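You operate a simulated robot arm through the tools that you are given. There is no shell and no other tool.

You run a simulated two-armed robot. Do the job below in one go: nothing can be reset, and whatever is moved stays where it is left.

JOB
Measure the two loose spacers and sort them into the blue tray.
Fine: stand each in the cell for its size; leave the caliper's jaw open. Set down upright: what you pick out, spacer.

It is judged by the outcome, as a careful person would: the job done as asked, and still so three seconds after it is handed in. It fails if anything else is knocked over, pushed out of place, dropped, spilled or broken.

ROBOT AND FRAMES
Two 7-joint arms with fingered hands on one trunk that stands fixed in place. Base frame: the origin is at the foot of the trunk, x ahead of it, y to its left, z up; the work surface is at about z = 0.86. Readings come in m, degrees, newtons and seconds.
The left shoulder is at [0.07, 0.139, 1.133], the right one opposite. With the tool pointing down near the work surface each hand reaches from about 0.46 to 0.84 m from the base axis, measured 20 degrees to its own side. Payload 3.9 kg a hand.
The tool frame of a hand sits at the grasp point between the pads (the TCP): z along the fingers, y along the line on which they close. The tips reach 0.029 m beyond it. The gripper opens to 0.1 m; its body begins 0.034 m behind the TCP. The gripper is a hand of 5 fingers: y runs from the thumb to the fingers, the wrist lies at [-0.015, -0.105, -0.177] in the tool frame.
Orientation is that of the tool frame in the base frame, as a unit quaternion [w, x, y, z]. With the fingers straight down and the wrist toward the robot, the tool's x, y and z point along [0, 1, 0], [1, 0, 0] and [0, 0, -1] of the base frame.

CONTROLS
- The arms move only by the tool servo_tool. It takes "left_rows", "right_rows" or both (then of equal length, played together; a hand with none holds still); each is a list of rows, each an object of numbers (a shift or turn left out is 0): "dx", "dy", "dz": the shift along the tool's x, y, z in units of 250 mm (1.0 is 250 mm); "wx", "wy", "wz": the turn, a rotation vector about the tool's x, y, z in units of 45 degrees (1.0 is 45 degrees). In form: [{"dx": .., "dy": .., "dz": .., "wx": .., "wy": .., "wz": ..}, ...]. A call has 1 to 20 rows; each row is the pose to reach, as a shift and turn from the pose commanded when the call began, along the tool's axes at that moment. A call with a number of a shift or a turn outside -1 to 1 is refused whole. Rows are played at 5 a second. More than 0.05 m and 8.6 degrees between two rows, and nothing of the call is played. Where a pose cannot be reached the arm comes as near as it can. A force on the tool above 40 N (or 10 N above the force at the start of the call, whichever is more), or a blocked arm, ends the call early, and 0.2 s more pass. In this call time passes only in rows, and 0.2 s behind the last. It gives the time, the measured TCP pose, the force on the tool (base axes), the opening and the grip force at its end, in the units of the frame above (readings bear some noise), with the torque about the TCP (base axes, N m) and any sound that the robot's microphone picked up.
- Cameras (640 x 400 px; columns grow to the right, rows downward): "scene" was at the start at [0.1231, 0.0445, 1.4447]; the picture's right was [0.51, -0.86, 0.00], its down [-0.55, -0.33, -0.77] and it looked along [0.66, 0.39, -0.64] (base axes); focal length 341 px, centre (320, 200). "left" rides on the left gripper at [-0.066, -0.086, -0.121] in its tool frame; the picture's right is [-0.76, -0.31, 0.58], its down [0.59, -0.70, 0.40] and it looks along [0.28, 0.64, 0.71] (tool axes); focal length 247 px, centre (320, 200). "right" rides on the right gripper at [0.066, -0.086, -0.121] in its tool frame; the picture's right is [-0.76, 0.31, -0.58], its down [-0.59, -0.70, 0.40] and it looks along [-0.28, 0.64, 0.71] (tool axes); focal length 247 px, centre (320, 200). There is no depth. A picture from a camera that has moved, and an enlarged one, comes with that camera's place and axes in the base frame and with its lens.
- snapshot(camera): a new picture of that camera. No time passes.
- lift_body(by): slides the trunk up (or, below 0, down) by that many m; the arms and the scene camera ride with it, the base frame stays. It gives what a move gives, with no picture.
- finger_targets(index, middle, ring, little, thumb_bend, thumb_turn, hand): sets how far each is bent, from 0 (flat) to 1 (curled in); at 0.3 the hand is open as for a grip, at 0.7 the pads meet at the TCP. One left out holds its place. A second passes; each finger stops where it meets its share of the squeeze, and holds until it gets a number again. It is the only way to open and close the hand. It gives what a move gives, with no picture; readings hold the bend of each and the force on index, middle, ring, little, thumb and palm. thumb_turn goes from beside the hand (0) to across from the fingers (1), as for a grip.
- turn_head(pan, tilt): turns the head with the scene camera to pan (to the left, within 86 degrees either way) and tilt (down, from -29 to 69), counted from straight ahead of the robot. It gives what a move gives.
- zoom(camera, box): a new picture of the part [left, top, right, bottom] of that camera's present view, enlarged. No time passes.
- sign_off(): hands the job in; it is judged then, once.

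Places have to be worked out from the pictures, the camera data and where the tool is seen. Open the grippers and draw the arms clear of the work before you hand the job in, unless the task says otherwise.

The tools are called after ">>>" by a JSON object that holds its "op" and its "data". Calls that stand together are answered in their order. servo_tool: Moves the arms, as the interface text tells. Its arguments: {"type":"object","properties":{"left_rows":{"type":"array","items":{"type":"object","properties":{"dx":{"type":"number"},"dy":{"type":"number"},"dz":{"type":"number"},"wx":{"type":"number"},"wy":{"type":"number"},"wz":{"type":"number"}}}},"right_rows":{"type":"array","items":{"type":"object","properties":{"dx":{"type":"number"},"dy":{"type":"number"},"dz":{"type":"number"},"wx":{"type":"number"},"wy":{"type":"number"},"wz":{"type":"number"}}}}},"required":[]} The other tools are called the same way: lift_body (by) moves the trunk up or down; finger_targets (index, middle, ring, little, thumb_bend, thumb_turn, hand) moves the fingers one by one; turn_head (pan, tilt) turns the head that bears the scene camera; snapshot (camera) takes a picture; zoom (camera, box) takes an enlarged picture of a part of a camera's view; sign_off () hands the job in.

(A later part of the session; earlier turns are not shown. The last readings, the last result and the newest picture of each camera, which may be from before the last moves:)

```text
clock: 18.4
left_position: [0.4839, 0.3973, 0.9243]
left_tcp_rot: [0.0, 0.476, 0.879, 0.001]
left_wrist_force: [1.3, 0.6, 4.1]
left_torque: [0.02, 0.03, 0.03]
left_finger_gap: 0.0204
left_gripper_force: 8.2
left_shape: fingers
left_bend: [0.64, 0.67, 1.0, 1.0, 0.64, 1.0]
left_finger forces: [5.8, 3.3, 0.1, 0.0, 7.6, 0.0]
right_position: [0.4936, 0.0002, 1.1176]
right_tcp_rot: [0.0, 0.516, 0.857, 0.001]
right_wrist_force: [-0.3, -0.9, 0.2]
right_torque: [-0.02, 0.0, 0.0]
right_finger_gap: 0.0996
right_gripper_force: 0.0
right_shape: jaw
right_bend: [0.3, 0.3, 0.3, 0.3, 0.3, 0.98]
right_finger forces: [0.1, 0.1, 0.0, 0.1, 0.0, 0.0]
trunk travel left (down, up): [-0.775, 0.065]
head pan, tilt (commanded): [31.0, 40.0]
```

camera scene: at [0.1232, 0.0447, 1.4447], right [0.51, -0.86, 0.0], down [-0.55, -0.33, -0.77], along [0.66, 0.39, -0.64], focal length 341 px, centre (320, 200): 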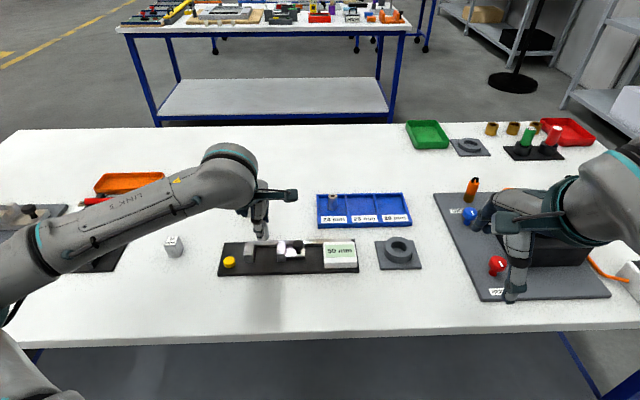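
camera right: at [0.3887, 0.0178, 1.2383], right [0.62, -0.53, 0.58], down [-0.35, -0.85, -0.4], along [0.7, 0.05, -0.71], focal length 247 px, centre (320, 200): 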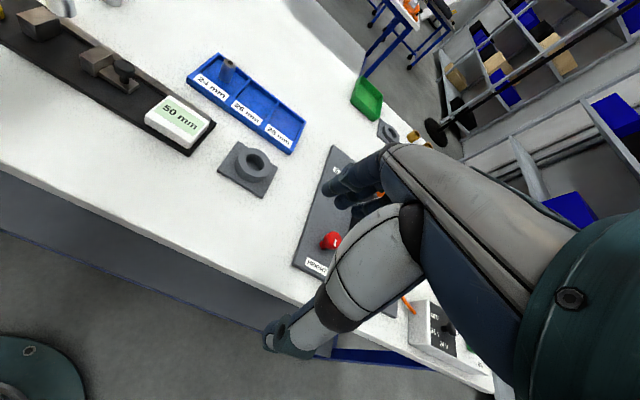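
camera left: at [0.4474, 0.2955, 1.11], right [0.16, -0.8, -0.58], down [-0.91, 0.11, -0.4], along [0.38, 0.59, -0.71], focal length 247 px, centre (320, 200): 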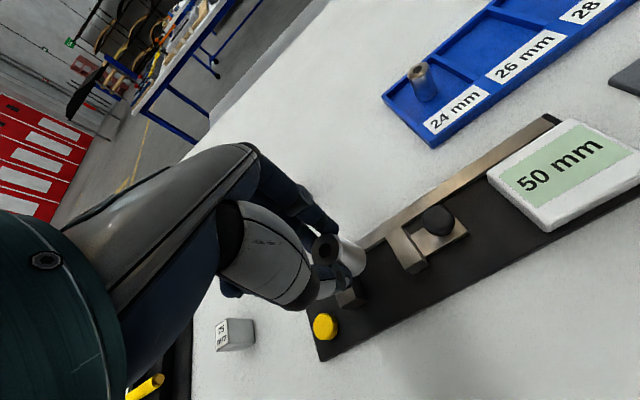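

Contact: 4 N upward at z 0.924, so the spacer stands on the board. I open the pinch in two stages.

>>> {"op": "finger_targets", "data": {"hand": "left", "index": 0.6, "middle": 0.6, "thumb_bend": 0.58}}

>>> {"op": "finger_targets", "data": {"hand": "left", "index": 0.45, "middle": 0.45, "thumb_bend": 0.45}}

>>> {"op": "zoom", "data": {"camera": "left", "box": [270, 180, 470, 340]}}

>>> {"op": "zoom", "data": {"camera": "scene", "box": [225, 215, 315, 275]}}

```text
clock: 19.4
left_position: [0.4843, 0.3981, 0.9251]
left_tcp_rot: [0.0, 0.476, 0.88, 0.0]
left_wrist_force: [0.4, -0.8, -0.2]
left_torque: [0.04, -0.02, -0.01]
left_finger_gap: 0.0289
left_gripper_force: 0.0
left_shape: fingers
left_bend: [0.6, 0.6, 1.0, 1.0, 0.57, 1.0]
left_finger forces: [0.0, 0.0, 0.0, 0.1, 0.1, 0.0]
right_position: [0.4941, -0.0002, 1.1175]
right_tcp_rot: [0.0, 0.516, 0.856, 0.001]
right_wrist_force: [0.8, -0.1, 0.3]
right_torque: [0.0, -0.01, -0.01]
right_finger_gap: 0.0997
right_gripper_force: 0.1
right_shape: jaw
right_bend: [0.3, 0.3, 0.3, 0.3, 0.3, 0.98]
right_finger forces: [0.0, 0.1, 0.1, 0.0, 0.0, 0.0]
trunk travel left (down, up): [-0.775, 0.065]
head pan, tilt (commanded): [31.0, 40.0]
```

```text
clock: 20.4
left_position: [0.4833, 0.399, 0.9249]
left_tcp_rot: [-0.001, 0.476, 0.879, 0.0]
left_wrist_force: [-0.4, -0.4, 0.3]
left_torque: [-0.01, 0.01, 0.03]
left_finger_gap: 0.062
left_gripper_force: 0.0
left_shape: fingers
left_bend: [0.45, 0.45, 1.0, 1.0, 0.45, 0.99]
left_finger forces: [0.0, 0.0, 0.0, 0.0, 0.0, 0.0]
right_position: [0.4929, -0.0003, 1.1178]
right_tcp_rot: [0.001, 0.517, 0.856, 0.001]
right_wrist_force: [0.1, 0.8, -0.3]
right_torque: [0.02, 0.02, 0.05]
right_finger_gap: 0.0995
right_gripper_force: 0.1
right_shape: jaw
right_bend: [0.3, 0.3, 0.3, 0.3, 0.3, 0.98]
right_finger forces: [0.0, 0.1, 0.0, 0.0, 0.0, 0.0]
trunk travel left (down, up): [-0.775, 0.065]
head pan, tilt (commanded): [31.0, 40.0]
```

```text
2.50 times, centred on (370, 260) of left
camera zoom: at [0.4472, 0.2956, 1.0468], right [0.16, -0.8, -0.58], down [-0.91, 0.11, -0.4], along [0.38, 0.59, -0.71], focal length 617 px, centre (195, 50)
```

zoom: 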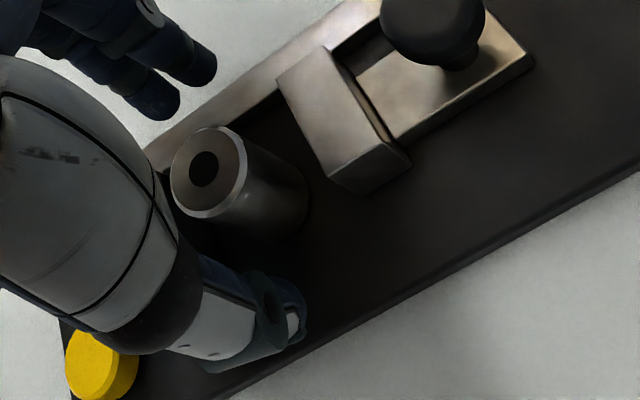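

```text
6.67 times, centred on (270, 245) of scene
camera zoom: at [0.1231, 0.0446, 1.4447], right [0.51, -0.86, 0.0], down [-0.55, -0.33, -0.77], along [0.66, 0.39, -0.64], focal length 2274 px, centre (653, -100)
```

zoom: 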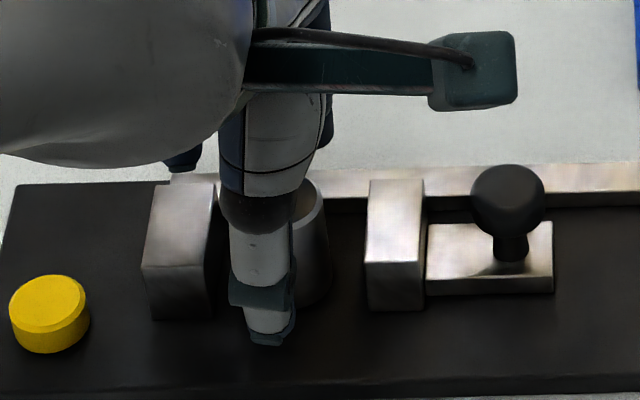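

The spacer stands upright midway between the jaws and nothing else moved. I raise the hand 75 mm and shift it 70 mm along the caliper to above the slider's black knob, which I judge at about (0.523, 0.340, 0.904).

>>> {"op": "servo_tool", "data": {"left_rows": [{"dz": -0.02}, {"dz": -0.06}, {"dz": -0.12}, {"dz": -0.19}, {"dz": -0.26}, {"dz": -0.3}, {"dx": -0.04, "dz": -0.3}, {"dx": -0.11, "dz": -0.3}, {"dx": -0.19, "dz": -0.3}, {"dx": -0.25, "dz": -0.3}, {"dx": -0.281, "dy": 0.005, "dz": -0.3}, {"dx": -0.281, "dy": 0.005, "dz": -0.3}]}}

>>> {"op": "zoom", "data": {"camera": "left", "box": [270, 160, 470, 320]}}

>>> {"op": "zoom", "data": {"camera": "scene", "box": [215, 195, 345, 280]}}

```text
clock: 23.0
left_position: [0.523, 0.3409, 0.9988]
left_tcp_rot: [0.0, 0.475, 0.88, 0.0]
left_wrist_force: [0.0, 0.2, 0.3]
left_torque: [0.03, 0.03, 0.0]
left_finger_gap: 0.0624
left_gripper_force: 0.0
left_shape: fingers
left_bend: [0.45, 0.45, 1.0, 1.0, 0.45, 0.99]
left_finger forces: [0.0, 0.0, 0.0, 0.0, 0.0, 0.0]
right_position: [0.4937, 0.0005, 1.1174]
right_tcp_rot: [0.001, 0.516, 0.856, 0.001]
right_wrist_force: [-0.7, -0.9, 0.3]
right_torque: [0.0, 0.06, 0.01]
right_finger_gap: 0.0996
right_gripper_force: 0.1
right_shape: jaw
right_bend: [0.3, 0.3, 0.3, 0.3, 0.3, 0.98]
right_finger forces: [0.0, 0.0, 0.0, 0.1, 0.1, 0.0]
trunk travel left (down, up): [-0.775, 0.065]
head pan, tilt (commanded): [31.0, 40.0]
```

```text
2.50 times, centred on (370, 240) of left
camera zoom: at [0.4865, 0.2379, 1.1211], right [0.16, -0.8, -0.58], down [-0.91, 0.11, -0.4], along [0.38, 0.59, -0.71], focal length 617 px, centre (195, 100)
```

zoom: 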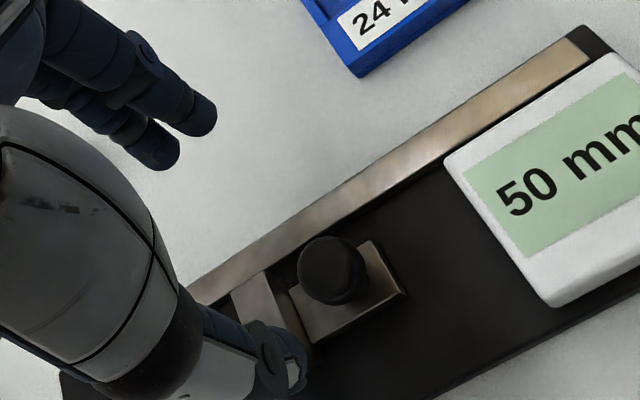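

```text
4.71 times, centred on (280, 238) of scene
camera zoom: at [0.123, 0.0447, 1.4447], right [0.51, -0.86, 0.0], down [-0.55, -0.33, -0.77], along [0.66, 0.39, -0.64], focal length 1605 px, centre (508, 24)
```

zoom: 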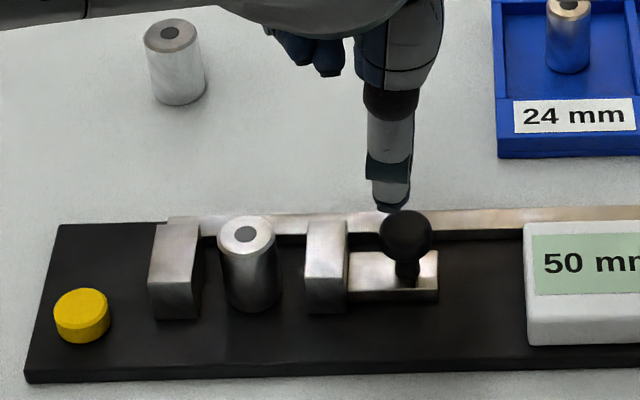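

The knob is about 2 mm right of the grasp point. I shift by that and lower the open pinch around the knob head, tips staying above the rail and plate.

>>> {"op": "servo_tool", "data": {"left_rows": [{"dx": -0.008, "dy": 0.002, "dz": 0.03}, {"dx": -0.008, "dy": 0.002, "dz": 0.08}, {"dx": -0.008, "dy": 0.002, "dz": 0.13}, {"dx": -0.008, "dy": 0.002, "dz": 0.18}, {"dx": -0.008, "dy": 0.002, "dz": 0.23}, {"dx": -0.008, "dy": 0.002, "dz": 0.27}, {"dx": -0.008, "dy": 0.002, "dz": 0.3}, {"dx": -0.008, "dy": 0.002, "dz": 0.31}, {"dx": -0.008, "dy": 0.002, "dz": 0.31}]}}

>>> {"op": "zoom", "data": {"camera": "left", "box": [250, 140, 450, 300]}}

>>> {"op": "zoom", "data": {"camera": "scene", "box": [225, 215, 325, 280]}}

```text
clock: 25.0
left_position: [0.525, 0.3399, 0.9224]
left_tcp_rot: [0.0, 0.476, 0.879, -0.001]
left_wrist_force: [0.9, 0.4, -0.3]
left_torque: [-0.01, 0.01, -0.02]
left_finger_gap: 0.0618
left_gripper_force: 0.1
left_shape: fingers
left_bend: [0.45, 0.45, 1.0, 1.0, 0.45, 0.99]
left_finger forces: [0.0, 0.1, 0.1, 0.0, 0.0, 0.0]
right_position: [0.4932, 0.0008, 1.1181]
right_tcp_rot: [0.0, 0.516, 0.856, 0.001]
right_wrist_force: [-0.1, 0.8, 0.6]
right_torque: [0.03, 0.02, -0.02]
right_finger_gap: 0.0997
right_gripper_force: 0.1
right_shape: jaw
right_bend: [0.3, 0.3, 0.3, 0.3, 0.3, 0.98]
right_finger forces: [0.0, 0.1, 0.0, 0.1, 0.0, 0.0]
trunk travel left (down, up): [-0.775, 0.065]
head pan, tilt (commanded): [31.0, 40.0]
```

```text
2.50 times, centred on (350, 220) of left
camera zoom: at [0.4885, 0.2364, 1.0442], right [0.16, -0.8, -0.58], down [-0.91, 0.11, -0.4], along [0.38, 0.59, -0.71], focal length 617 px, centre (245, 150)
```

zoom: 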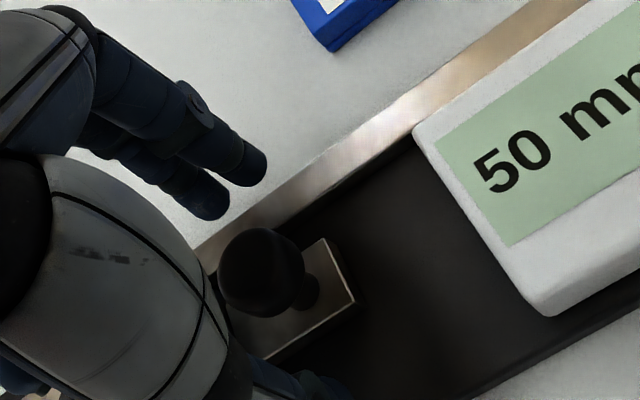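

```text
6.15 times, centred on (275, 248) of scene
camera zoom: at [0.1231, 0.0447, 1.4447], right [0.51, -0.86, 0.0], down [-0.55, -0.33, -0.77], along [0.66, 0.39, -0.64], focal length 2099 px, centre (597, -92)
```

zoom: 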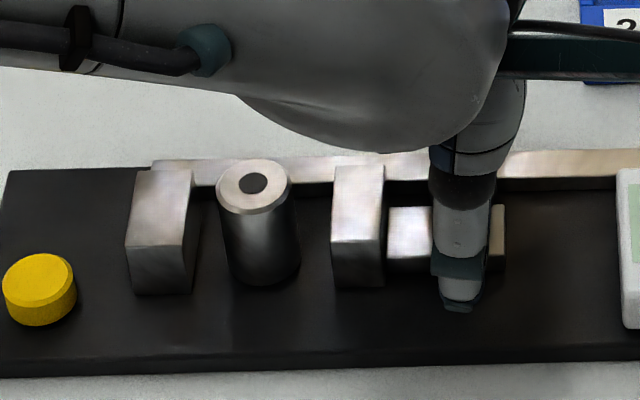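

The knob is centred between the tips. I close the pinch on it in two stages.

>>> {"op": "finger_targets", "data": {"hand": "left", "index": 0.58, "middle": 0.58, "thumb_bend": 0.58}}

>>> {"op": "finger_targets", "data": {"hand": "left", "index": 0.68, "middle": 0.68, "thumb_bend": 0.68}}

>>> {"op": "zoom", "data": {"camera": "left", "box": [250, 140, 450, 300]}}

>>> {"op": "zoom", "data": {"camera": "scene", "box": [215, 215, 365, 290]}}

```text
clock: 26.0
left_position: [0.526, 0.3391, 0.9223]
left_tcp_rot: [0.0, 0.476, 0.879, 0.001]
left_wrist_force: [0.1, 0.4, -0.2]
left_torque: [0.01, 0.01, 0.0]
left_finger_gap: 0.0332
left_gripper_force: 0.1
left_shape: fingers
left_bend: [0.57, 0.57, 1.0, 1.0, 0.57, 1.0]
left_finger forces: [0.0, 0.1, 0.0, 0.1, 0.1, 0.1]
right_position: [0.4936, -0.0003, 1.1193]
right_tcp_rot: [0.001, 0.516, 0.856, 0.001]
right_wrist_force: [0.4, 0.4, 0.4]
right_torque: [0.01, 0.0, -0.01]
right_finger_gap: 0.0997
right_gripper_force: 0.1
right_shape: jaw
right_bend: [0.3, 0.3, 0.3, 0.3, 0.3, 0.98]
right_finger forces: [0.0, 0.0, 0.1, 0.0, 0.0, 0.1]
trunk travel left (down, up): [-0.775, 0.065]
head pan, tilt (commanded): [31.0, 40.0]
```

```text
clock: 27.0
left_position: [0.5248, 0.3381, 0.9216]
left_tcp_rot: [0.001, 0.477, 0.879, 0.0]
left_wrist_force: [1.3, 1.3, -0.2]
left_torque: [0.05, -0.01, 0.01]
left_finger_gap: 0.0186
left_gripper_force: 5.2
left_shape: fingers
left_bend: [0.64, 0.66, 1.0, 1.0, 0.64, 1.0]
left_finger forces: [4.0, 2.1, 0.1, 0.0, 4.1, 0.0]
right_position: [0.4938, 0.0003, 1.1172]
right_tcp_rot: [0.0, 0.516, 0.856, 0.001]
right_wrist_force: [-0.4, 0.0, 0.4]
right_torque: [0.02, -0.02, 0.02]
right_finger_gap: 0.0997
right_gripper_force: 0.0
right_shape: jaw
right_bend: [0.3, 0.3, 0.3, 0.3, 0.3, 0.98]
right_finger forces: [0.0, 0.0, 0.0, 0.1, 0.0, 0.1]
trunk travel left (down, up): [-0.775, 0.065]
head pan, tilt (commanded): [31.0, 40.0]
```

```text
2.50 times, centred on (350, 220) of left
camera zoom: at [0.4888, 0.2365, 1.044], right [0.16, -0.8, -0.58], down [-0.91, 0.11, -0.4], along [0.38, 0.59, -0.71], focal length 617 px, centre (245, 150)
```

zoom: 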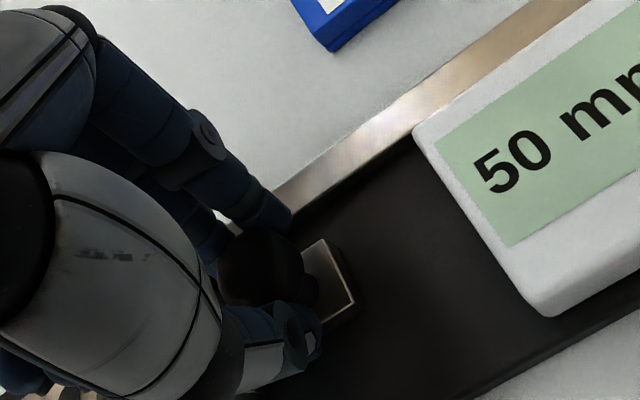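

```text
4.27 times, centred on (290, 252) of scene
camera zoom: at [0.1235, 0.0448, 1.4446], right [0.51, -0.86, 0.0], down [-0.55, -0.33, -0.77], along [0.66, 0.39, -0.64], focal length 1456 px, centre (448, -24)
```

zoom: 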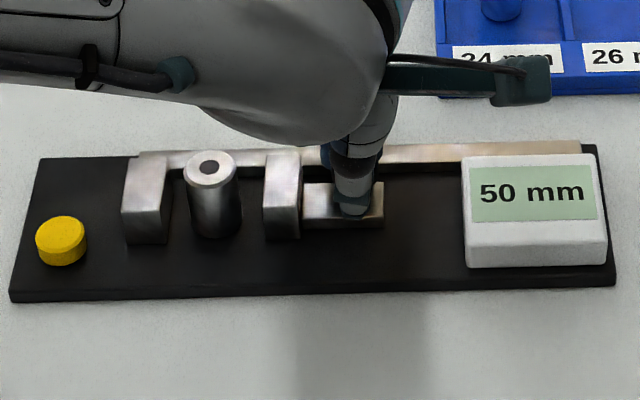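

The knob is gripped with 5 N and the board did not move. I slide it 6 mm toward the fixed jaw (along the tool's +x) and check the force and display.

>>> {"op": "servo_tool", "data": {"left_rows": [{"dx": 0.004}, {"dx": 0.008}, {"dx": 0.012}, {"dx": 0.016}, {"dx": 0.02}, {"dx": 0.024}]}}

>>> {"op": "zoom", "data": {"camera": "scene", "box": [215, 215, 365, 290]}}

```text
clock: 28.4
left_position: [0.522, 0.3438, 0.921]
left_tcp_rot: [0.0, 0.476, 0.879, 0.0]
left_wrist_force: [3.6, 2.1, 0.0]
left_torque: [0.04, -0.08, 0.0]
left_finger_gap: 0.0186
left_gripper_force: 6.0
left_shape: fingers
left_bend: [0.64, 0.66, 1.0, 1.0, 0.65, 1.0]
left_finger forces: [4.7, 2.1, 0.1, 0.1, 3.8, 0.0]
right_position: [0.4954, 0.0003, 1.1174]
right_tcp_rot: [0.001, 0.517, 0.856, 0.001]
right_wrist_force: [-0.5, 0.5, -0.1]
right_torque: [-0.02, 0.02, 0.01]
right_finger_gap: 0.0999
right_gripper_force: 0.1
right_shape: jaw
right_bend: [0.3, 0.3, 0.3, 0.3, 0.3, 0.98]
right_finger forces: [0.0, 0.0, 0.1, 0.1, 0.1, 0.0]
trunk travel left (down, up): [-0.775, 0.065]
head pan, tilt (commanded): [31.0, 40.0]
```

```text
4.27 times, centred on (290, 252) of scene
camera zoom: at [0.1238, 0.0447, 1.4446], right [0.51, -0.86, 0.0], down [-0.55, -0.33, -0.77], along [0.66, 0.39, -0.64], focal length 1456 px, centre (448, -24)
```

zoom: 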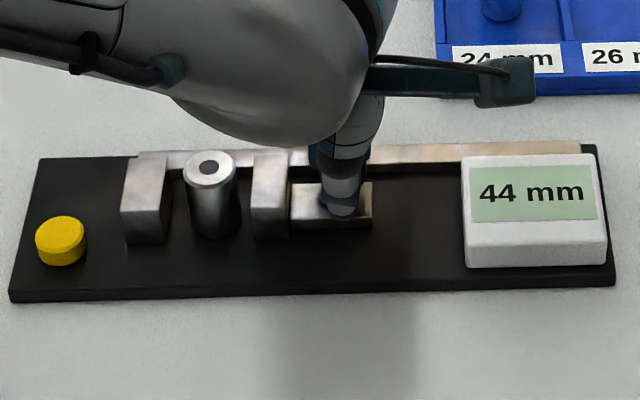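

The display reads 44 mm; sliding friction is small, with about 4 N sideways. I shift 0.7 mm sideways to ease that and go on 10 mm at slow speed.

>>> {"op": "servo_tool", "data": {"left_rows": [{"dx": 0.004, "dy": 0.001}, {"dx": 0.008, "dy": 0.002}, {"dx": 0.012, "dy": 0.003}, {"dx": 0.016, "dy": 0.003}, {"dx": 0.02, "dy": 0.003}, {"dx": 0.024, "dy": 0.003}, {"dx": 0.028, "dy": 0.003}, {"dx": 0.032, "dy": 0.003}, {"dx": 0.036, "dy": 0.003}, {"dx": 0.04, "dy": 0.003}]}}

>>> {"op": "zoom", "data": {"camera": "scene", "box": [215, 215, 365, 290]}}

```text
clock: 30.6
left_position: [0.5161, 0.3525, 0.9223]
left_tcp_rot: [0.001, 0.477, 0.879, 0.0]
left_wrist_force: [1.2, -0.4, -0.5]
left_torque: [0.02, -0.01, 0.01]
left_finger_gap: 0.0188
left_gripper_force: 5.3
left_shape: fingers
left_bend: [0.64, 0.66, 1.0, 1.0, 0.64, 1.0]
left_finger forces: [3.6, 1.8, 0.0, 0.0, 4.8, 0.0]
right_position: [0.496, 0.0005, 1.118]
right_tcp_rot: [0.001, 0.516, 0.857, 0.0]
right_wrist_force: [0.2, -0.3, 0.2]
right_torque: [0.01, 0.04, -0.03]
right_finger_gap: 0.0999
right_gripper_force: 0.1
right_shape: jaw
right_bend: [0.3, 0.3, 0.3, 0.3, 0.3, 0.98]
right_finger forces: [0.0, 0.0, 0.0, 0.0, 0.0, 0.1]
trunk travel left (down, up): [-0.775, 0.065]
head pan, tilt (commanded): [31.0, 40.0]
```

```text
4.27 times, centred on (290, 252) of scene
camera zoom: at [0.1233, 0.0444, 1.4447], right [0.51, -0.86, 0.0], down [-0.55, -0.33, -0.77], along [0.66, 0.39, -0.64], focal length 1456 px, centre (448, -24)
```

zoom: 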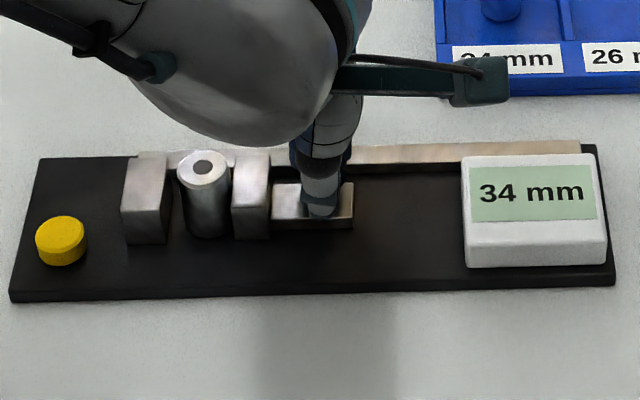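

Display 34 mm, the spacer is sliding along upright and forces are near zero. I continue 6 mm to 28 mm.

>>> {"op": "servo_tool", "data": {"left_rows": [{"dx": 0.004}, {"dx": 0.008}, {"dx": 0.012}, {"dx": 0.016}, {"dx": 0.02}, {"dx": 0.024}]}}

>>> {"op": "zoom", "data": {"camera": "scene", "box": [215, 215, 365, 290]}}

```text
clock: 32.0
left_position: [0.5139, 0.3587, 0.9218]
left_tcp_rot: [-0.001, 0.477, 0.879, 0.001]
left_wrist_force: [0.8, -0.6, -2.1]
left_torque: [0.02, 0.02, 0.02]
left_finger_gap: 0.0188
left_gripper_force: 5.5
left_shape: fingers
left_bend: [0.64, 0.66, 1.0, 1.0, 0.64, 1.0]
left_finger forces: [3.8, 1.9, 0.1, 0.1, 4.8, 0.0]
right_position: [0.4948, -0.0011, 1.117]
right_tcp_rot: [0.0, 0.517, 0.856, 0.001]
right_wrist_force: [0.6, -0.3, -0.1]
right_torque: [0.02, 0.02, -0.02]
right_finger_gap: 0.0998
right_gripper_force: 0.1
right_shape: jaw
right_bend: [0.3, 0.3, 0.3, 0.3, 0.3, 0.98]
right_finger forces: [0.0, 0.0, 0.1, 0.1, 0.0, 0.1]
trunk travel left (down, up): [-0.775, 0.065]
head pan, tilt (commanded): [31.0, 40.0]
```

```text
4.27 times, centred on (290, 252) of scene
camera zoom: at [0.1235, 0.0446, 1.4446], right [0.51, -0.86, 0.0], down [-0.55, -0.33, -0.77], along [0.66, 0.39, -0.64], focal length 1456 px, centre (448, -24)
```

zoom: 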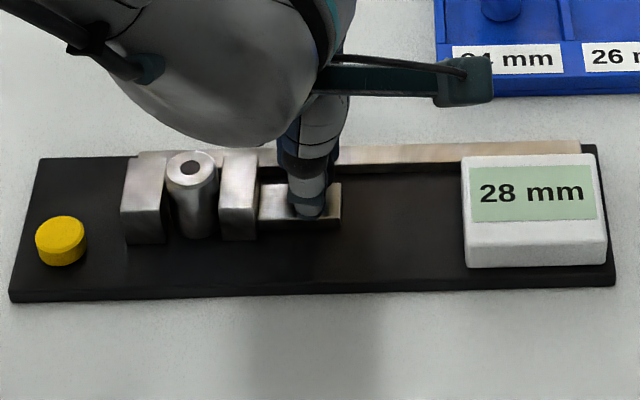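

Display 28 mm and still a thin gap at the fixed jaw, so this spacer is smaller than 28. I go on in half-millimetre steps and watch for the clamping force.

>>> {"op": "servo_tool", "data": {"left_rows": [{"dx": 0.002}, {"dx": 0.004}, {"dx": 0.006}, {"dx": 0.006}]}}

>>> {"op": "zoom", "data": {"camera": "scene", "box": [215, 215, 365, 290]}}

```text
clock: 33.0
left_position: [0.5124, 0.3594, 0.9219]
left_tcp_rot: [0.0, 0.476, 0.879, 0.0]
left_wrist_force: [0.6, 0.3, -0.6]
left_torque: [0.02, -0.02, -0.02]
left_finger_gap: 0.0187
left_gripper_force: 5.6
left_shape: fingers
left_bend: [0.64, 0.66, 1.0, 1.0, 0.64, 1.0]
left_finger forces: [4.1, 2.0, 0.1, 0.1, 4.3, 0.0]
right_position: [0.4941, 0.0002, 1.1181]
right_tcp_rot: [0.0, 0.517, 0.856, 0.001]
right_wrist_force: [-0.3, 0.0, -0.3]
right_torque: [0.0, -0.02, 0.0]
right_finger_gap: 0.0998
right_gripper_force: 0.1
right_shape: jaw
right_bend: [0.3, 0.3, 0.3, 0.3, 0.3, 0.98]
right_finger forces: [0.1, 0.0, 0.1, 0.1, 0.0, 0.1]
trunk travel left (down, up): [-0.775, 0.065]
head pan, tilt (commanded): [31.0, 40.0]
```

```text
4.27 times, centred on (290, 252) of scene
camera zoom: at [0.1235, 0.0447, 1.4447], right [0.51, -0.86, 0.0], down [-0.55, -0.33, -0.77], along [0.66, 0.39, -0.64], focal length 1456 px, centre (448, -24)
```

zoom: 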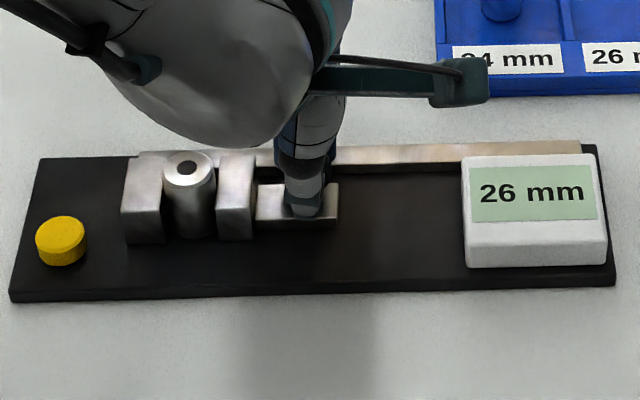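

Display 26 mm. I close a further half millimetre to find out whether the spacer is now clamped.

>>> {"op": "servo_tool", "data": {"left_rows": [{"dx": 0.001}, {"dx": 0.002}, {"dx": 0.003}, {"dx": 0.003}]}}

>>> {"op": "zoom", "data": {"camera": "scene", "box": [215, 215, 365, 290]}}

```text
clock: 34.0
left_position: [0.512, 0.3599, 0.9219]
left_tcp_rot: [0.0, 0.477, 0.879, 0.0]
left_wrist_force: [1.0, 1.0, 0.4]
left_torque: [0.01, -0.05, -0.02]
left_finger_gap: 0.0185
left_gripper_force: 4.9
left_shape: fingers
left_bend: [0.64, 0.66, 1.0, 1.0, 0.64, 1.0]
left_finger forces: [4.5, 1.9, 0.0, 0.0, 3.9, 0.0]
right_position: [0.4942, -0.0001, 1.1175]
right_tcp_rot: [0.0, 0.516, 0.857, 0.001]
right_wrist_force: [-0.5, 0.0, 0.6]
right_torque: [0.01, 0.03, -0.02]
right_finger_gap: 0.0997
right_gripper_force: 0.1
right_shape: jaw
right_bend: [0.3, 0.3, 0.3, 0.3, 0.3, 0.98]
right_finger forces: [0.1, 0.0, 0.0, 0.0, 0.1, 0.0]
trunk travel left (down, up): [-0.775, 0.065]
head pan, tilt (commanded): [31.0, 40.0]
```

```text
4.27 times, centred on (290, 252) of scene
camera zoom: at [0.1235, 0.0447, 1.4447], right [0.51, -0.86, 0.0], down [-0.55, -0.33, -0.77], along [0.66, 0.39, -0.64], focal length 1456 px, centre (448, -24)
```

zoom: 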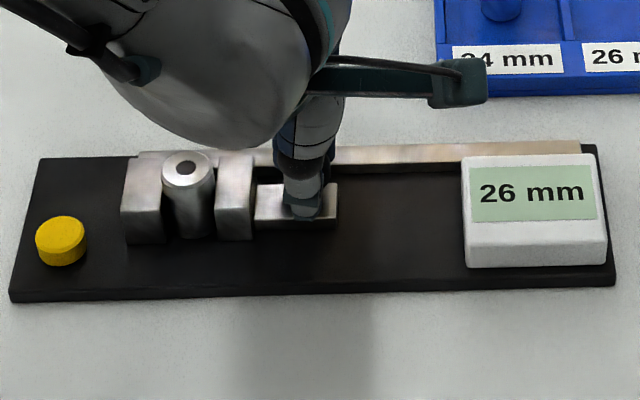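

Still 26 mm, with no clear clamping force yet. I close another 0.75 mm.

>>> {"op": "servo_tool", "data": {"left_rows": [{"dx": 0.001}, {"dx": 0.002}, {"dx": 0.003}, {"dx": 0.003}]}}

>>> {"op": "zoom", "data": {"camera": "scene", "box": [215, 215, 365, 290]}}

>>> {"op": "zoom", "data": {"camera": "scene", "box": [240, 230, 300, 275]}}

```text
clock: 35.0
left_position: [0.511, 0.3595, 0.9205]
left_tcp_rot: [-0.001, 0.476, 0.879, 0.0]
left_wrist_force: [3.1, -1.1, -1.5]
left_torque: [0.02, -0.06, 0.01]
left_finger_gap: 0.0189
left_gripper_force: 5.0
left_shape: fingers
left_bend: [0.64, 0.66, 1.0, 1.0, 0.64, 1.0]
left_finger forces: [4.8, 1.7, 0.0, 0.1, 4.0, 0.0]
right_position: [0.4943, 0.0007, 1.1179]
right_tcp_rot: [0.0, 0.517, 0.856, 0.0]
right_wrist_force: [-0.2, 0.5, -0.6]
right_torque: [0.01, 0.0, -0.02]
right_finger_gap: 0.0999
right_gripper_force: 0.0
right_shape: jaw
right_bend: [0.3, 0.3, 0.3, 0.3, 0.3, 0.98]
right_finger forces: [0.1, 0.0, 0.1, 0.0, 0.0, 0.0]
trunk travel left (down, up): [-0.775, 0.065]
head pan, tilt (commanded): [31.0, 40.0]
```

```text
4.27 times, centred on (290, 252) of scene
camera zoom: at [0.1237, 0.0445, 1.4446], right [0.51, -0.86, 0.0], down [-0.55, -0.33, -0.77], along [0.66, 0.39, -0.64], focal length 1456 px, centre (448, -24)
```

zoom: 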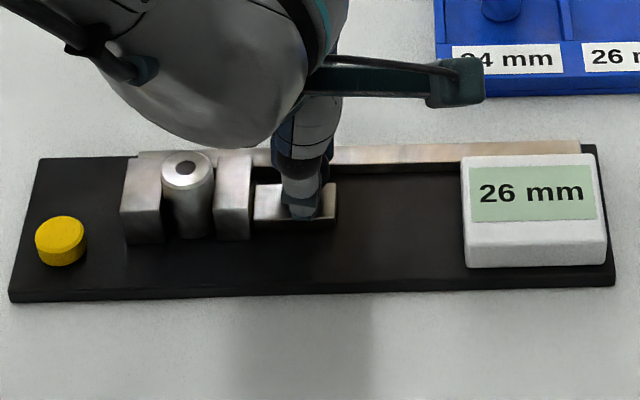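

```text
8.89 times, centred on (270, 252) of scene
camera zoom: at [0.1237, 0.0445, 1.4446], right [0.51, -0.86, 0.0], down [-0.55, -0.33, -0.77], along [0.66, 0.39, -0.64], focal length 3032 px, centre (764, -267)
```

zoom: 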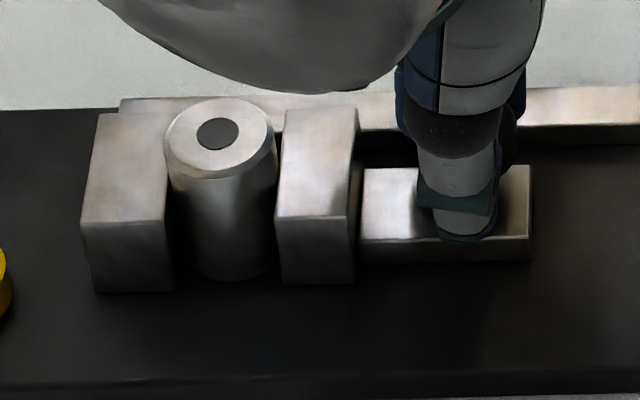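

There's now about 2.6 N of resistance along the slide and the display stays at 26 mm: the spacer is clamped and measures 26 mm. I slide the jaw back open by 24.5 mm.

>>> {"op": "servo_tool", "data": {"left_rows": [{"dx": -0.004}, {"dx": -0.01}, {"dx": -0.016}, {"dx": -0.023}, {"dx": -0.03}, {"dx": -0.037}, {"dx": -0.044}, {"dx": -0.051}, {"dx": -0.058}, {"dx": -0.065}, {"dx": -0.072}, {"dx": -0.079}, {"dx": -0.086}, {"dx": -0.092}, {"dx": -0.096}, {"dx": -0.098}, {"dx": -0.098}]}}

>>> {"op": "zoom", "data": {"camera": "scene", "box": [215, 215, 365, 290]}}

```text
clock: 38.6
left_position: [0.5256, 0.338, 0.9206]
left_tcp_rot: [0.0, 0.477, 0.879, 0.0]
left_wrist_force: [0.9, 1.8, -0.7]
left_torque: [0.0, -0.05, 0.02]
left_finger_gap: 0.0188
left_gripper_force: 5.4
left_shape: fingers
left_bend: [0.64, 0.66, 1.0, 1.0, 0.64, 1.0]
left_finger forces: [4.1, 2.3, 0.1, 0.1, 4.3, 0.1]
right_position: [0.4955, 0.0007, 1.1177]
right_tcp_rot: [0.001, 0.516, 0.856, 0.001]
right_wrist_force: [-0.2, -0.4, 0.4]
right_torque: [-0.05, -0.05, 0.0]
right_finger_gap: 0.0997
right_gripper_force: 0.1
right_shape: jaw
right_bend: [0.3, 0.3, 0.3, 0.3, 0.3, 0.98]
right_finger forces: [0.0, 0.1, 0.0, 0.0, 0.0, 0.1]
trunk travel left (down, up): [-0.775, 0.065]
head pan, tilt (commanded): [31.0, 40.0]
```

```text
4.27 times, centred on (290, 252) of scene
camera zoom: at [0.1234, 0.0447, 1.4447], right [0.51, -0.86, 0.0], down [-0.55, -0.33, -0.77], along [0.66, 0.39, -0.64], focal length 1456 px, centre (448, -24)
```

zoom: 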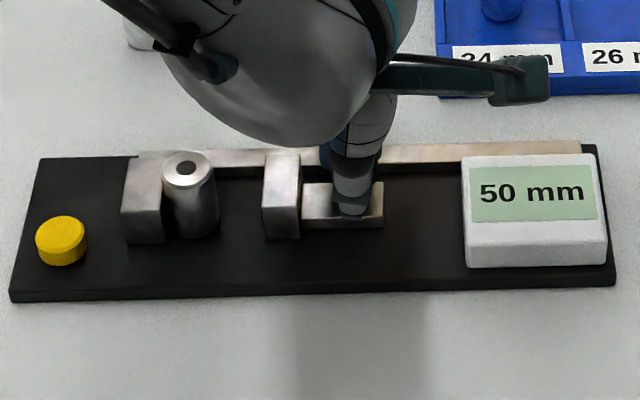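

The jaw is back at 50 mm with the spacer resting against the fixed jaw. I release the knob and raise the hand, then move back over the spacer at about (0.4775, 0.408).

>>> {"op": "finger_targets", "data": {"hand": "left", "index": 0.45, "middle": 0.45, "thumb_bend": 0.45}}

>>> {"op": "servo_tool", "data": {"left_rows": [{"dz": -0.02}, {"dz": -0.06}, {"dz": -0.12}, {"dz": -0.18}, {"dz": -0.22}, {"dz": -0.24}, {"dx": 0.05, "dy": -0.003, "dz": -0.24}, {"dx": 0.12, "dy": -0.006, "dz": -0.24}, {"dx": 0.2, "dy": -0.008, "dz": -0.24}, {"dx": 0.27, "dy": -0.01, "dz": -0.24}, {"dx": 0.32, "dy": -0.01, "dz": -0.24}, {"dx": 0.336, "dy": -0.01, "dz": -0.24}, {"dx": 0.336, "dy": -0.01, "dz": -0.24}]}}

>>> {"op": "zoom", "data": {"camera": "left", "box": [250, 160, 450, 320]}}

>>> {"op": "zoom", "data": {"camera": "scene", "box": [215, 195, 345, 280]}}

```text
clock: 39.6
left_position: [0.5247, 0.3406, 0.923]
left_tcp_rot: [0.0, 0.477, 0.879, 0.001]
left_wrist_force: [0.3, 0.0, 0.3]
left_torque: [-0.02, 0.02, -0.01]
left_finger_gap: 0.062
left_gripper_force: 0.0
left_shape: fingers
left_bend: [0.45, 0.45, 1.0, 1.0, 0.45, 0.99]
left_finger forces: [0.0, 0.0, 0.1, 0.1, 0.0, 0.0]
right_position: [0.4935, -0.0015, 1.118]
right_tcp_rot: [0.0, 0.516, 0.856, 0.001]
right_wrist_force: [-0.1, -0.2, 0.6]
right_torque: [0.01, -0.01, 0.03]
right_finger_gap: 0.1001
right_gripper_force: 0.1
right_shape: jaw
right_bend: [0.3, 0.3, 0.3, 0.3, 0.3, 0.98]
right_finger forces: [0.0, 0.1, 0.0, 0.0, 0.0, 0.0]
trunk travel left (down, up): [-0.775, 0.065]
head pan, tilt (commanded): [31.0, 40.0]
```

```text
clock: 42.4
left_position: [0.4763, 0.4094, 0.9821]
left_tcp_rot: [0.0, 0.476, 0.879, 0.0]
left_wrist_force: [-0.2, 0.1, -0.4]
left_torque: [-0.03, 0.03, 0.0]
left_finger_gap: 0.062
left_gripper_force: 0.0
left_shape: fingers
left_bend: [0.45, 0.45, 1.0, 1.0, 0.45, 0.99]
left_finger forces: [0.0, 0.0, 0.0, 0.0, 0.1, 0.1]
right_position: [0.4949, -0.0007, 1.1179]
right_tcp_rot: [0.001, 0.516, 0.857, 0.002]
right_wrist_force: [-0.9, -0.1, 0.2]
right_torque: [-0.01, -0.01, 0.0]
right_finger_gap: 0.0998
right_gripper_force: 0.1
right_shape: jaw
right_bend: [0.3, 0.3, 0.3, 0.3, 0.3, 0.98]
right_finger forces: [0.1, 0.0, 0.0, 0.1, 0.1, 0.0]
trunk travel left (down, up): [-0.775, 0.065]
head pan, tilt (commanded): [31.0, 40.0]
```

```text
2.50 times, centred on (350, 240) of left
camera zoom: at [0.4402, 0.3062, 1.1043], right [0.16, -0.8, -0.58], down [-0.91, 0.11, -0.4], along [0.38, 0.59, -0.71], focal length 617 px, centre (245, 100)
```

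zoom: 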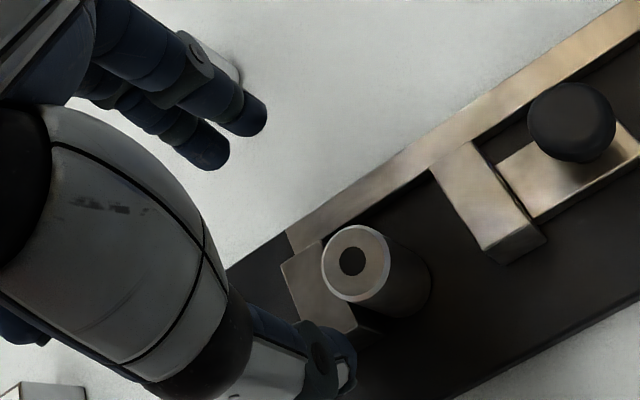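

```text
4.71 times, centred on (280, 238) of scene
camera zoom: at [0.1231, 0.0446, 1.4447], right [0.51, -0.86, 0.0], down [-0.55, -0.33, -0.77], along [0.66, 0.39, -0.64], focal length 1605 px, centre (508, 24)
```

zoom: 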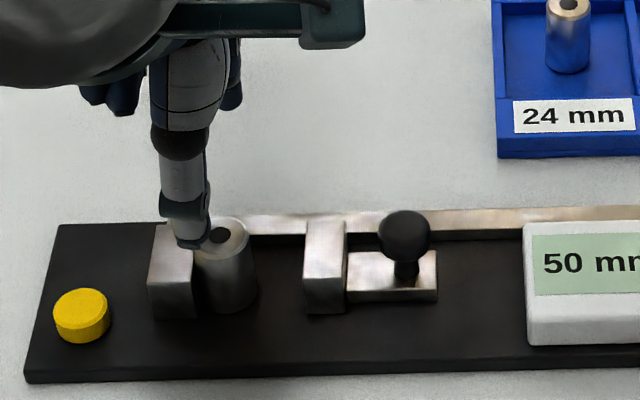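

The spacer is about 2 mm to the right of the grasp line. I correct that and lower to z 0.9265, keeping the tips just above the jaw top.

>>> {"op": "servo_tool", "data": {"left_rows": [{"dx": -0.007, "dz": 0.03}, {"dx": -0.007, "dz": 0.07}, {"dx": -0.007, "dz": 0.11}, {"dx": -0.007, "dz": 0.15}, {"dx": -0.007, "dz": 0.19}, {"dx": -0.007, "dz": 0.213}, {"dx": -0.007, "dz": 0.223}, {"dx": -0.007, "dz": 0.223}]}}

>>> {"op": "zoom", "data": {"camera": "left", "box": [250, 160, 450, 320]}}

>>> {"op": "zoom", "data": {"camera": "scene", "box": [225, 215, 315, 275]}}

```text
clock: 44.2
left_position: [0.4783, 0.4071, 0.9259]
left_tcp_rot: [0.0, 0.477, 0.879, 0.001]
left_wrist_force: [0.0, -0.3, 1.0]
left_torque: [-0.03, 0.03, -0.01]
left_finger_gap: 0.062
left_gripper_force: 0.0
left_shape: fingers
left_bend: [0.45, 0.45, 1.0, 1.0, 0.45, 0.99]
left_finger forces: [0.0, 0.1, 0.0, 0.1, 0.1, 0.1]
right_position: [0.4942, 0.0002, 1.1174]
right_tcp_rot: [0.001, 0.516, 0.856, 0.0]
right_wrist_force: [-0.1, 0.3, 0.7]
right_torque: [-0.01, 0.01, 0.0]
right_finger_gap: 0.0999
right_gripper_force: 0.1
right_shape: jaw
right_bend: [0.3, 0.3, 0.3, 0.3, 0.3, 0.98]
right_finger forces: [0.1, 0.0, 0.0, 0.1, 0.1, 0.0]
trunk travel left (down, up): [-0.775, 0.065]
head pan, tilt (commanded): [31.0, 40.0]
```

```text
2.50 times, centred on (350, 240) of left
camera zoom: at [0.442, 0.3048, 1.0482], right [0.16, -0.8, -0.58], down [-0.91, 0.11, -0.4], along [0.38, 0.59, -0.71], focal length 617 px, centre (245, 100)
```

zoom: 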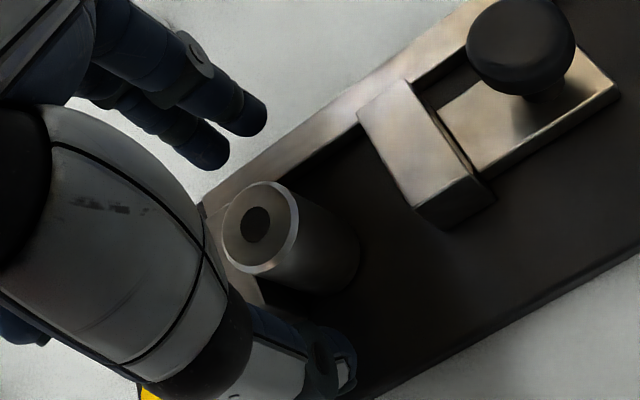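

```text
6.67 times, centred on (270, 245) of scene
camera zoom: at [0.123, 0.0445, 1.4447], right [0.51, -0.86, 0.0], down [-0.55, -0.33, -0.77], along [0.66, 0.39, -0.64], focal length 2274 px, centre (653, -100)
```

zoom: 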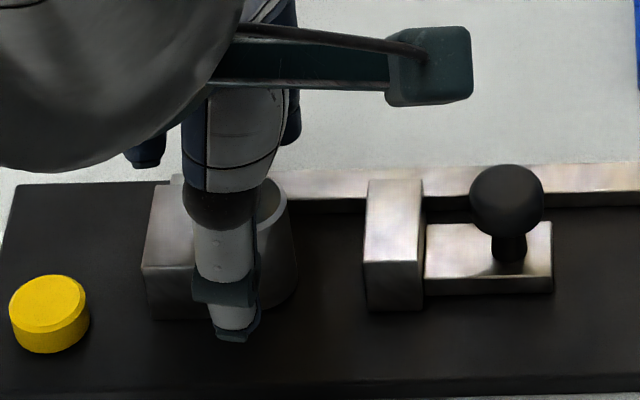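

The spacer is about 1–2 mm toward the thumb. I correct by 1.5 mm and close in two stages.

>>> {"op": "servo_tool", "data": {"left_rows": [{"dy": -0.003}, {"dy": -0.006}, {"dy": -0.006}]}}

>>> {"op": "finger_targets", "data": {"hand": "left", "index": 0.58, "middle": 0.58, "thumb_bend": 0.58}}

>>> {"op": "finger_targets", "data": {"hand": "left", "index": 0.7, "middle": 0.7, "thumb_bend": 0.7}}

>>> {"op": "zoom", "data": {"camera": "left", "box": [250, 160, 450, 320]}}

>>> {"op": "zoom", "data": {"camera": "scene", "box": [225, 215, 315, 275]}}

```text
clock: 45.0
left_position: [0.4772, 0.4063, 0.9264]
left_tcp_rot: [0.001, 0.477, 0.879, 0.0]
left_wrist_force: [-0.1, 0.0, 0.3]
left_torque: [-0.02, 0.01, 0.03]
left_finger_gap: 0.062
left_gripper_force: 0.0
left_shape: fingers
left_bend: [0.45, 0.45, 1.0, 1.0, 0.45, 0.99]
left_finger forces: [0.1, 0.1, 0.0, 0.0, 0.1, 0.0]
right_position: [0.4937, -0.0001, 1.1173]
right_tcp_rot: [0.0, 0.516, 0.856, 0.001]
right_wrist_force: [0.0, -0.5, -0.4]
right_torque: [0.01, -0.01, -0.01]
right_finger_gap: 0.0998
right_gripper_force: 0.0
right_shape: jaw
right_bend: [0.3, 0.3, 0.3, 0.3, 0.3, 0.98]
right_finger forces: [0.1, 0.0, 0.1, 0.0, 0.1, 0.0]
trunk travel left (down, up): [-0.775, 0.065]
head pan, tilt (commanded): [31.0, 40.0]
```

```text
clock: 46.0
left_position: [0.4772, 0.4063, 0.9241]
left_tcp_rot: [0.0, 0.477, 0.879, 0.0]
left_wrist_force: [0.8, 0.5, 0.1]
left_torque: [0.04, -0.05, 0.02]
left_finger_gap: 0.0332
left_gripper_force: 0.6
left_shape: fingers
left_bend: [0.57, 0.56, 1.0, 1.0, 0.57, 1.0]
left_finger forces: [0.1, 1.1, 0.0, 0.1, 0.0, 0.0]
right_position: [0.4933, 0.0003, 1.1174]
right_tcp_rot: [0.0, 0.517, 0.856, 0.001]
right_wrist_force: [0.2, -0.6, -0.2]
right_torque: [-0.02, 0.02, -0.02]
right_finger_gap: 0.0996
right_gripper_force: 0.0
right_shape: jaw
right_bend: [0.3, 0.3, 0.3, 0.3, 0.3, 0.98]
right_finger forces: [0.0, 0.0, 0.1, 0.0, 0.0, 0.0]
trunk travel left (down, up): [-0.775, 0.065]
head pan, tilt (commanded): [31.0, 40.0]
```

```text
clock: 47.0
left_position: [0.478, 0.4069, 0.9265]
left_tcp_rot: [0.001, 0.477, 0.879, 0.001]
left_wrist_force: [8.6, 2.9, 9.8]
left_torque: [0.33, -0.32, -0.14]
left_finger_gap: 0.0204
left_gripper_force: 13.2
left_shape: fingers
left_bend: [0.64, 0.62, 1.0, 1.0, 0.65, 1.0]
left_finger forces: [6.2, 14.6, 0.0, 0.0, 5.5, 0.0]
right_position: [0.4946, -0.0009, 1.117]
right_tcp_rot: [0.001, 0.517, 0.856, 0.001]
right_wrist_force: [0.1, -0.4, 1.7]
right_torque: [-0.01, 0.01, 0.02]
right_finger_gap: 0.0995
right_gripper_force: 0.0
right_shape: jaw
right_bend: [0.3, 0.3, 0.3, 0.3, 0.3, 0.98]
right_finger forces: [0.0, 0.1, 0.1, 0.0, 0.1, 0.0]
trunk travel left (down, up): [-0.775, 0.065]
head pan, tilt (commanded): [31.0, 40.0]
```

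```text
2.50 times, centred on (350, 240) of left
camera zoom: at [0.4412, 0.3036, 1.0489], right [0.16, -0.8, -0.58], down [-0.91, 0.11, -0.4], along [0.38, 0.59, -0.71], focal length 617 px, centre (245, 100)
```

zoom: 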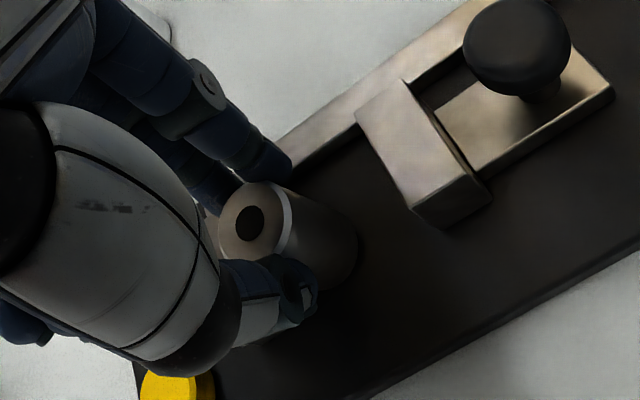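

```text
6.67 times, centred on (270, 245) of scene
camera zoom: at [0.1237, 0.0442, 1.4447], right [0.51, -0.86, 0.0], down [-0.55, -0.33, -0.77], along [0.66, 0.39, -0.64], focal length 2274 px, centre (653, -100)
```

zoom: 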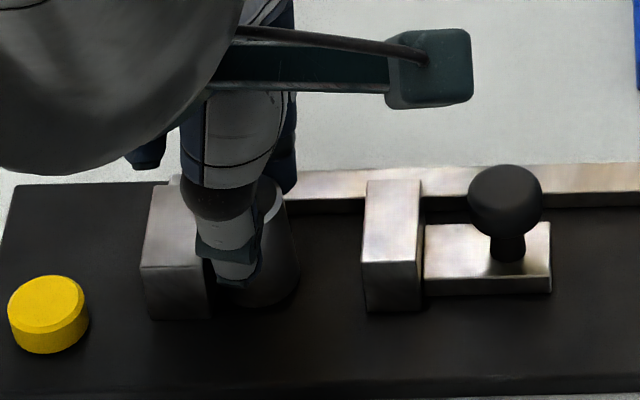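

The middle fingertip is pressing on the top of the fixed jaw (14.6 N, 10 N upward), as it dips while closing. I open again, raise 4 mm and regrip.

>>> {"op": "finger_targets", "data": {"hand": "left", "index": 0.55, "middle": 0.52, "thumb_bend": 0.56}}

>>> {"op": "zoom", "data": {"camera": "left", "box": [250, 160, 450, 320]}}

>>> {"op": "zoom", "data": {"camera": "scene", "box": [215, 215, 365, 290]}}

```text
clock: 48.0
left_position: [0.4769, 0.4063, 0.9248]
left_tcp_rot: [0.0, 0.476, 0.879, 0.0]
left_wrist_force: [-0.6, -0.5, -1.1]
left_torque: [-0.02, 0.02, -0.02]
left_finger_gap: 0.0358
left_gripper_force: 0.0
left_shape: fingers
left_bend: [0.55, 0.52, 1.0, 1.0, 0.56, 1.0]
left_finger forces: [0.0, 0.1, 0.0, 0.1, 0.0, 0.0]
right_position: [0.4929, -0.001, 1.1182]
right_tcp_rot: [0.001, 0.517, 0.856, 0.001]
right_wrist_force: [0.1, 0.3, 0.6]
right_torque: [-0.02, -0.03, -0.03]
right_finger_gap: 0.0999
right_gripper_force: 0.1
right_shape: jaw
right_bend: [0.3, 0.3, 0.3, 0.3, 0.3, 0.98]
right_finger forces: [0.0, 0.0, 0.1, 0.1, 0.0, 0.0]
trunk travel left (down, up): [-0.775, 0.065]
head pan, tilt (commanded): [31.0, 40.0]
```

```text
2.50 times, centred on (350, 240) of left
camera zoom: at [0.4403, 0.3044, 1.0475], right [0.16, -0.8, -0.58], down [-0.91, 0.11, -0.4], along [0.38, 0.59, -0.71], focal length 617 px, centre (245, 100)
```

zoom: 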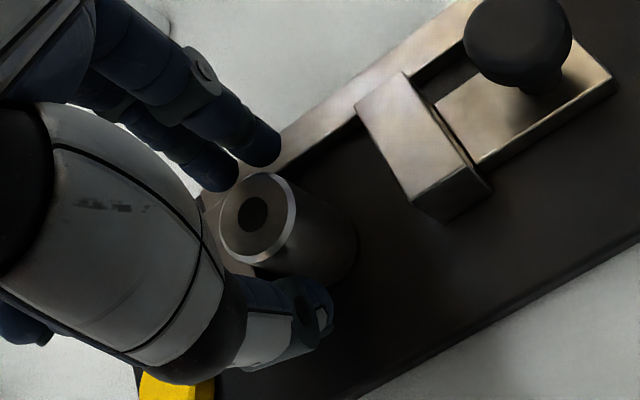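

```text
4.27 times, centred on (290, 252) of scene
camera zoom: at [0.1235, 0.0452, 1.4445], right [0.51, -0.86, 0.0], down [-0.55, -0.33, -0.77], along [0.66, 0.39, -0.64], focal length 1456 px, centre (448, -24)
```

zoom: 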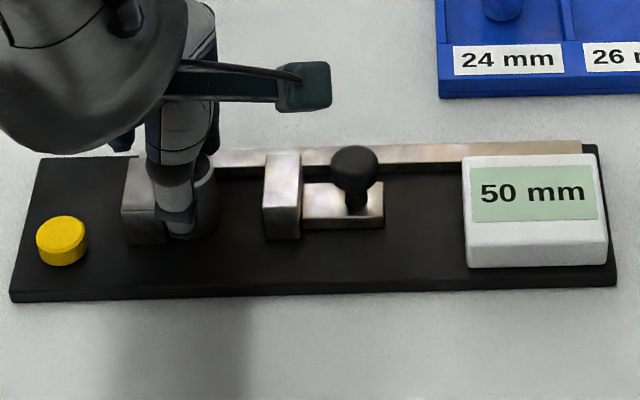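

The board is unmoved and the spacer is centred between the tips. I raise 4 mm and close again in stages.

>>> {"op": "servo_tool", "data": {"left_rows": [{"dx": -0.002, "dz": -0.008}, {"dx": -0.004, "dz": -0.016}, {"dx": -0.004, "dz": -0.016}]}}

>>> {"op": "finger_targets", "data": {"hand": "left", "index": 0.6, "middle": 0.6, "thumb_bend": 0.6}}

```text
clock: 48.8
left_position: [0.4777, 0.4054, 0.9311]
left_tcp_rot: [0.0, 0.476, 0.879, 0.0]
left_wrist_force: [0.6, 0.3, 0.0]
left_torque: [-0.01, 0.0, -0.04]
left_finger_gap: 0.0362
left_gripper_force: 0.0
left_shape: fingers
left_bend: [0.55, 0.52, 1.0, 1.0, 0.56, 1.0]
left_finger forces: [0.0, 0.0, 0.0, 0.0, 0.0, 0.0]
right_position: [0.494, 0.0, 1.1181]
right_tcp_rot: [0.0, 0.516, 0.856, 0.002]
right_wrist_force: [0.1, 0.2, 0.1]
right_torque: [-0.01, 0.02, 0.03]
right_finger_gap: 0.0998
right_gripper_force: 0.1
right_shape: jaw
right_bend: [0.3, 0.3, 0.3, 0.3, 0.3, 0.98]
right_finger forces: [0.1, 0.0, 0.1, 0.0, 0.1, 0.0]
trunk travel left (down, up): [-0.775, 0.065]
head pan, tilt (commanded): [31.0, 40.0]
```

```text
clock: 49.8
left_position: [0.4775, 0.4056, 0.9299]
left_tcp_rot: [-0.001, 0.476, 0.879, 0.0]
left_wrist_force: [0.9, -1.7, 0.2]
left_torque: [0.03, 0.0, -0.02]
left_finger_gap: 0.0256
left_gripper_force: 0.0
left_shape: fingers
left_bend: [0.6, 0.6, 1.0, 1.0, 0.6, 1.0]
left_finger forces: [0.1, 0.1, 0.1, 0.1, 0.1, 0.0]
right_position: [0.4938, 0.0003, 1.1177]
right_tcp_rot: [0.0, 0.517, 0.856, 0.001]
right_wrist_force: [0.0, -0.4, 0.2]
right_torque: [0.0, 0.0, -0.02]
right_finger_gap: 0.0998
right_gripper_force: 0.0
right_shape: jaw
right_bend: [0.3, 0.3, 0.3, 0.3, 0.3, 0.98]
right_finger forces: [0.0, 0.0, 0.0, 0.1, 0.0, 0.0]
trunk travel left (down, up): [-0.775, 0.065]
head pan, tilt (commanded): [31.0, 40.0]
```

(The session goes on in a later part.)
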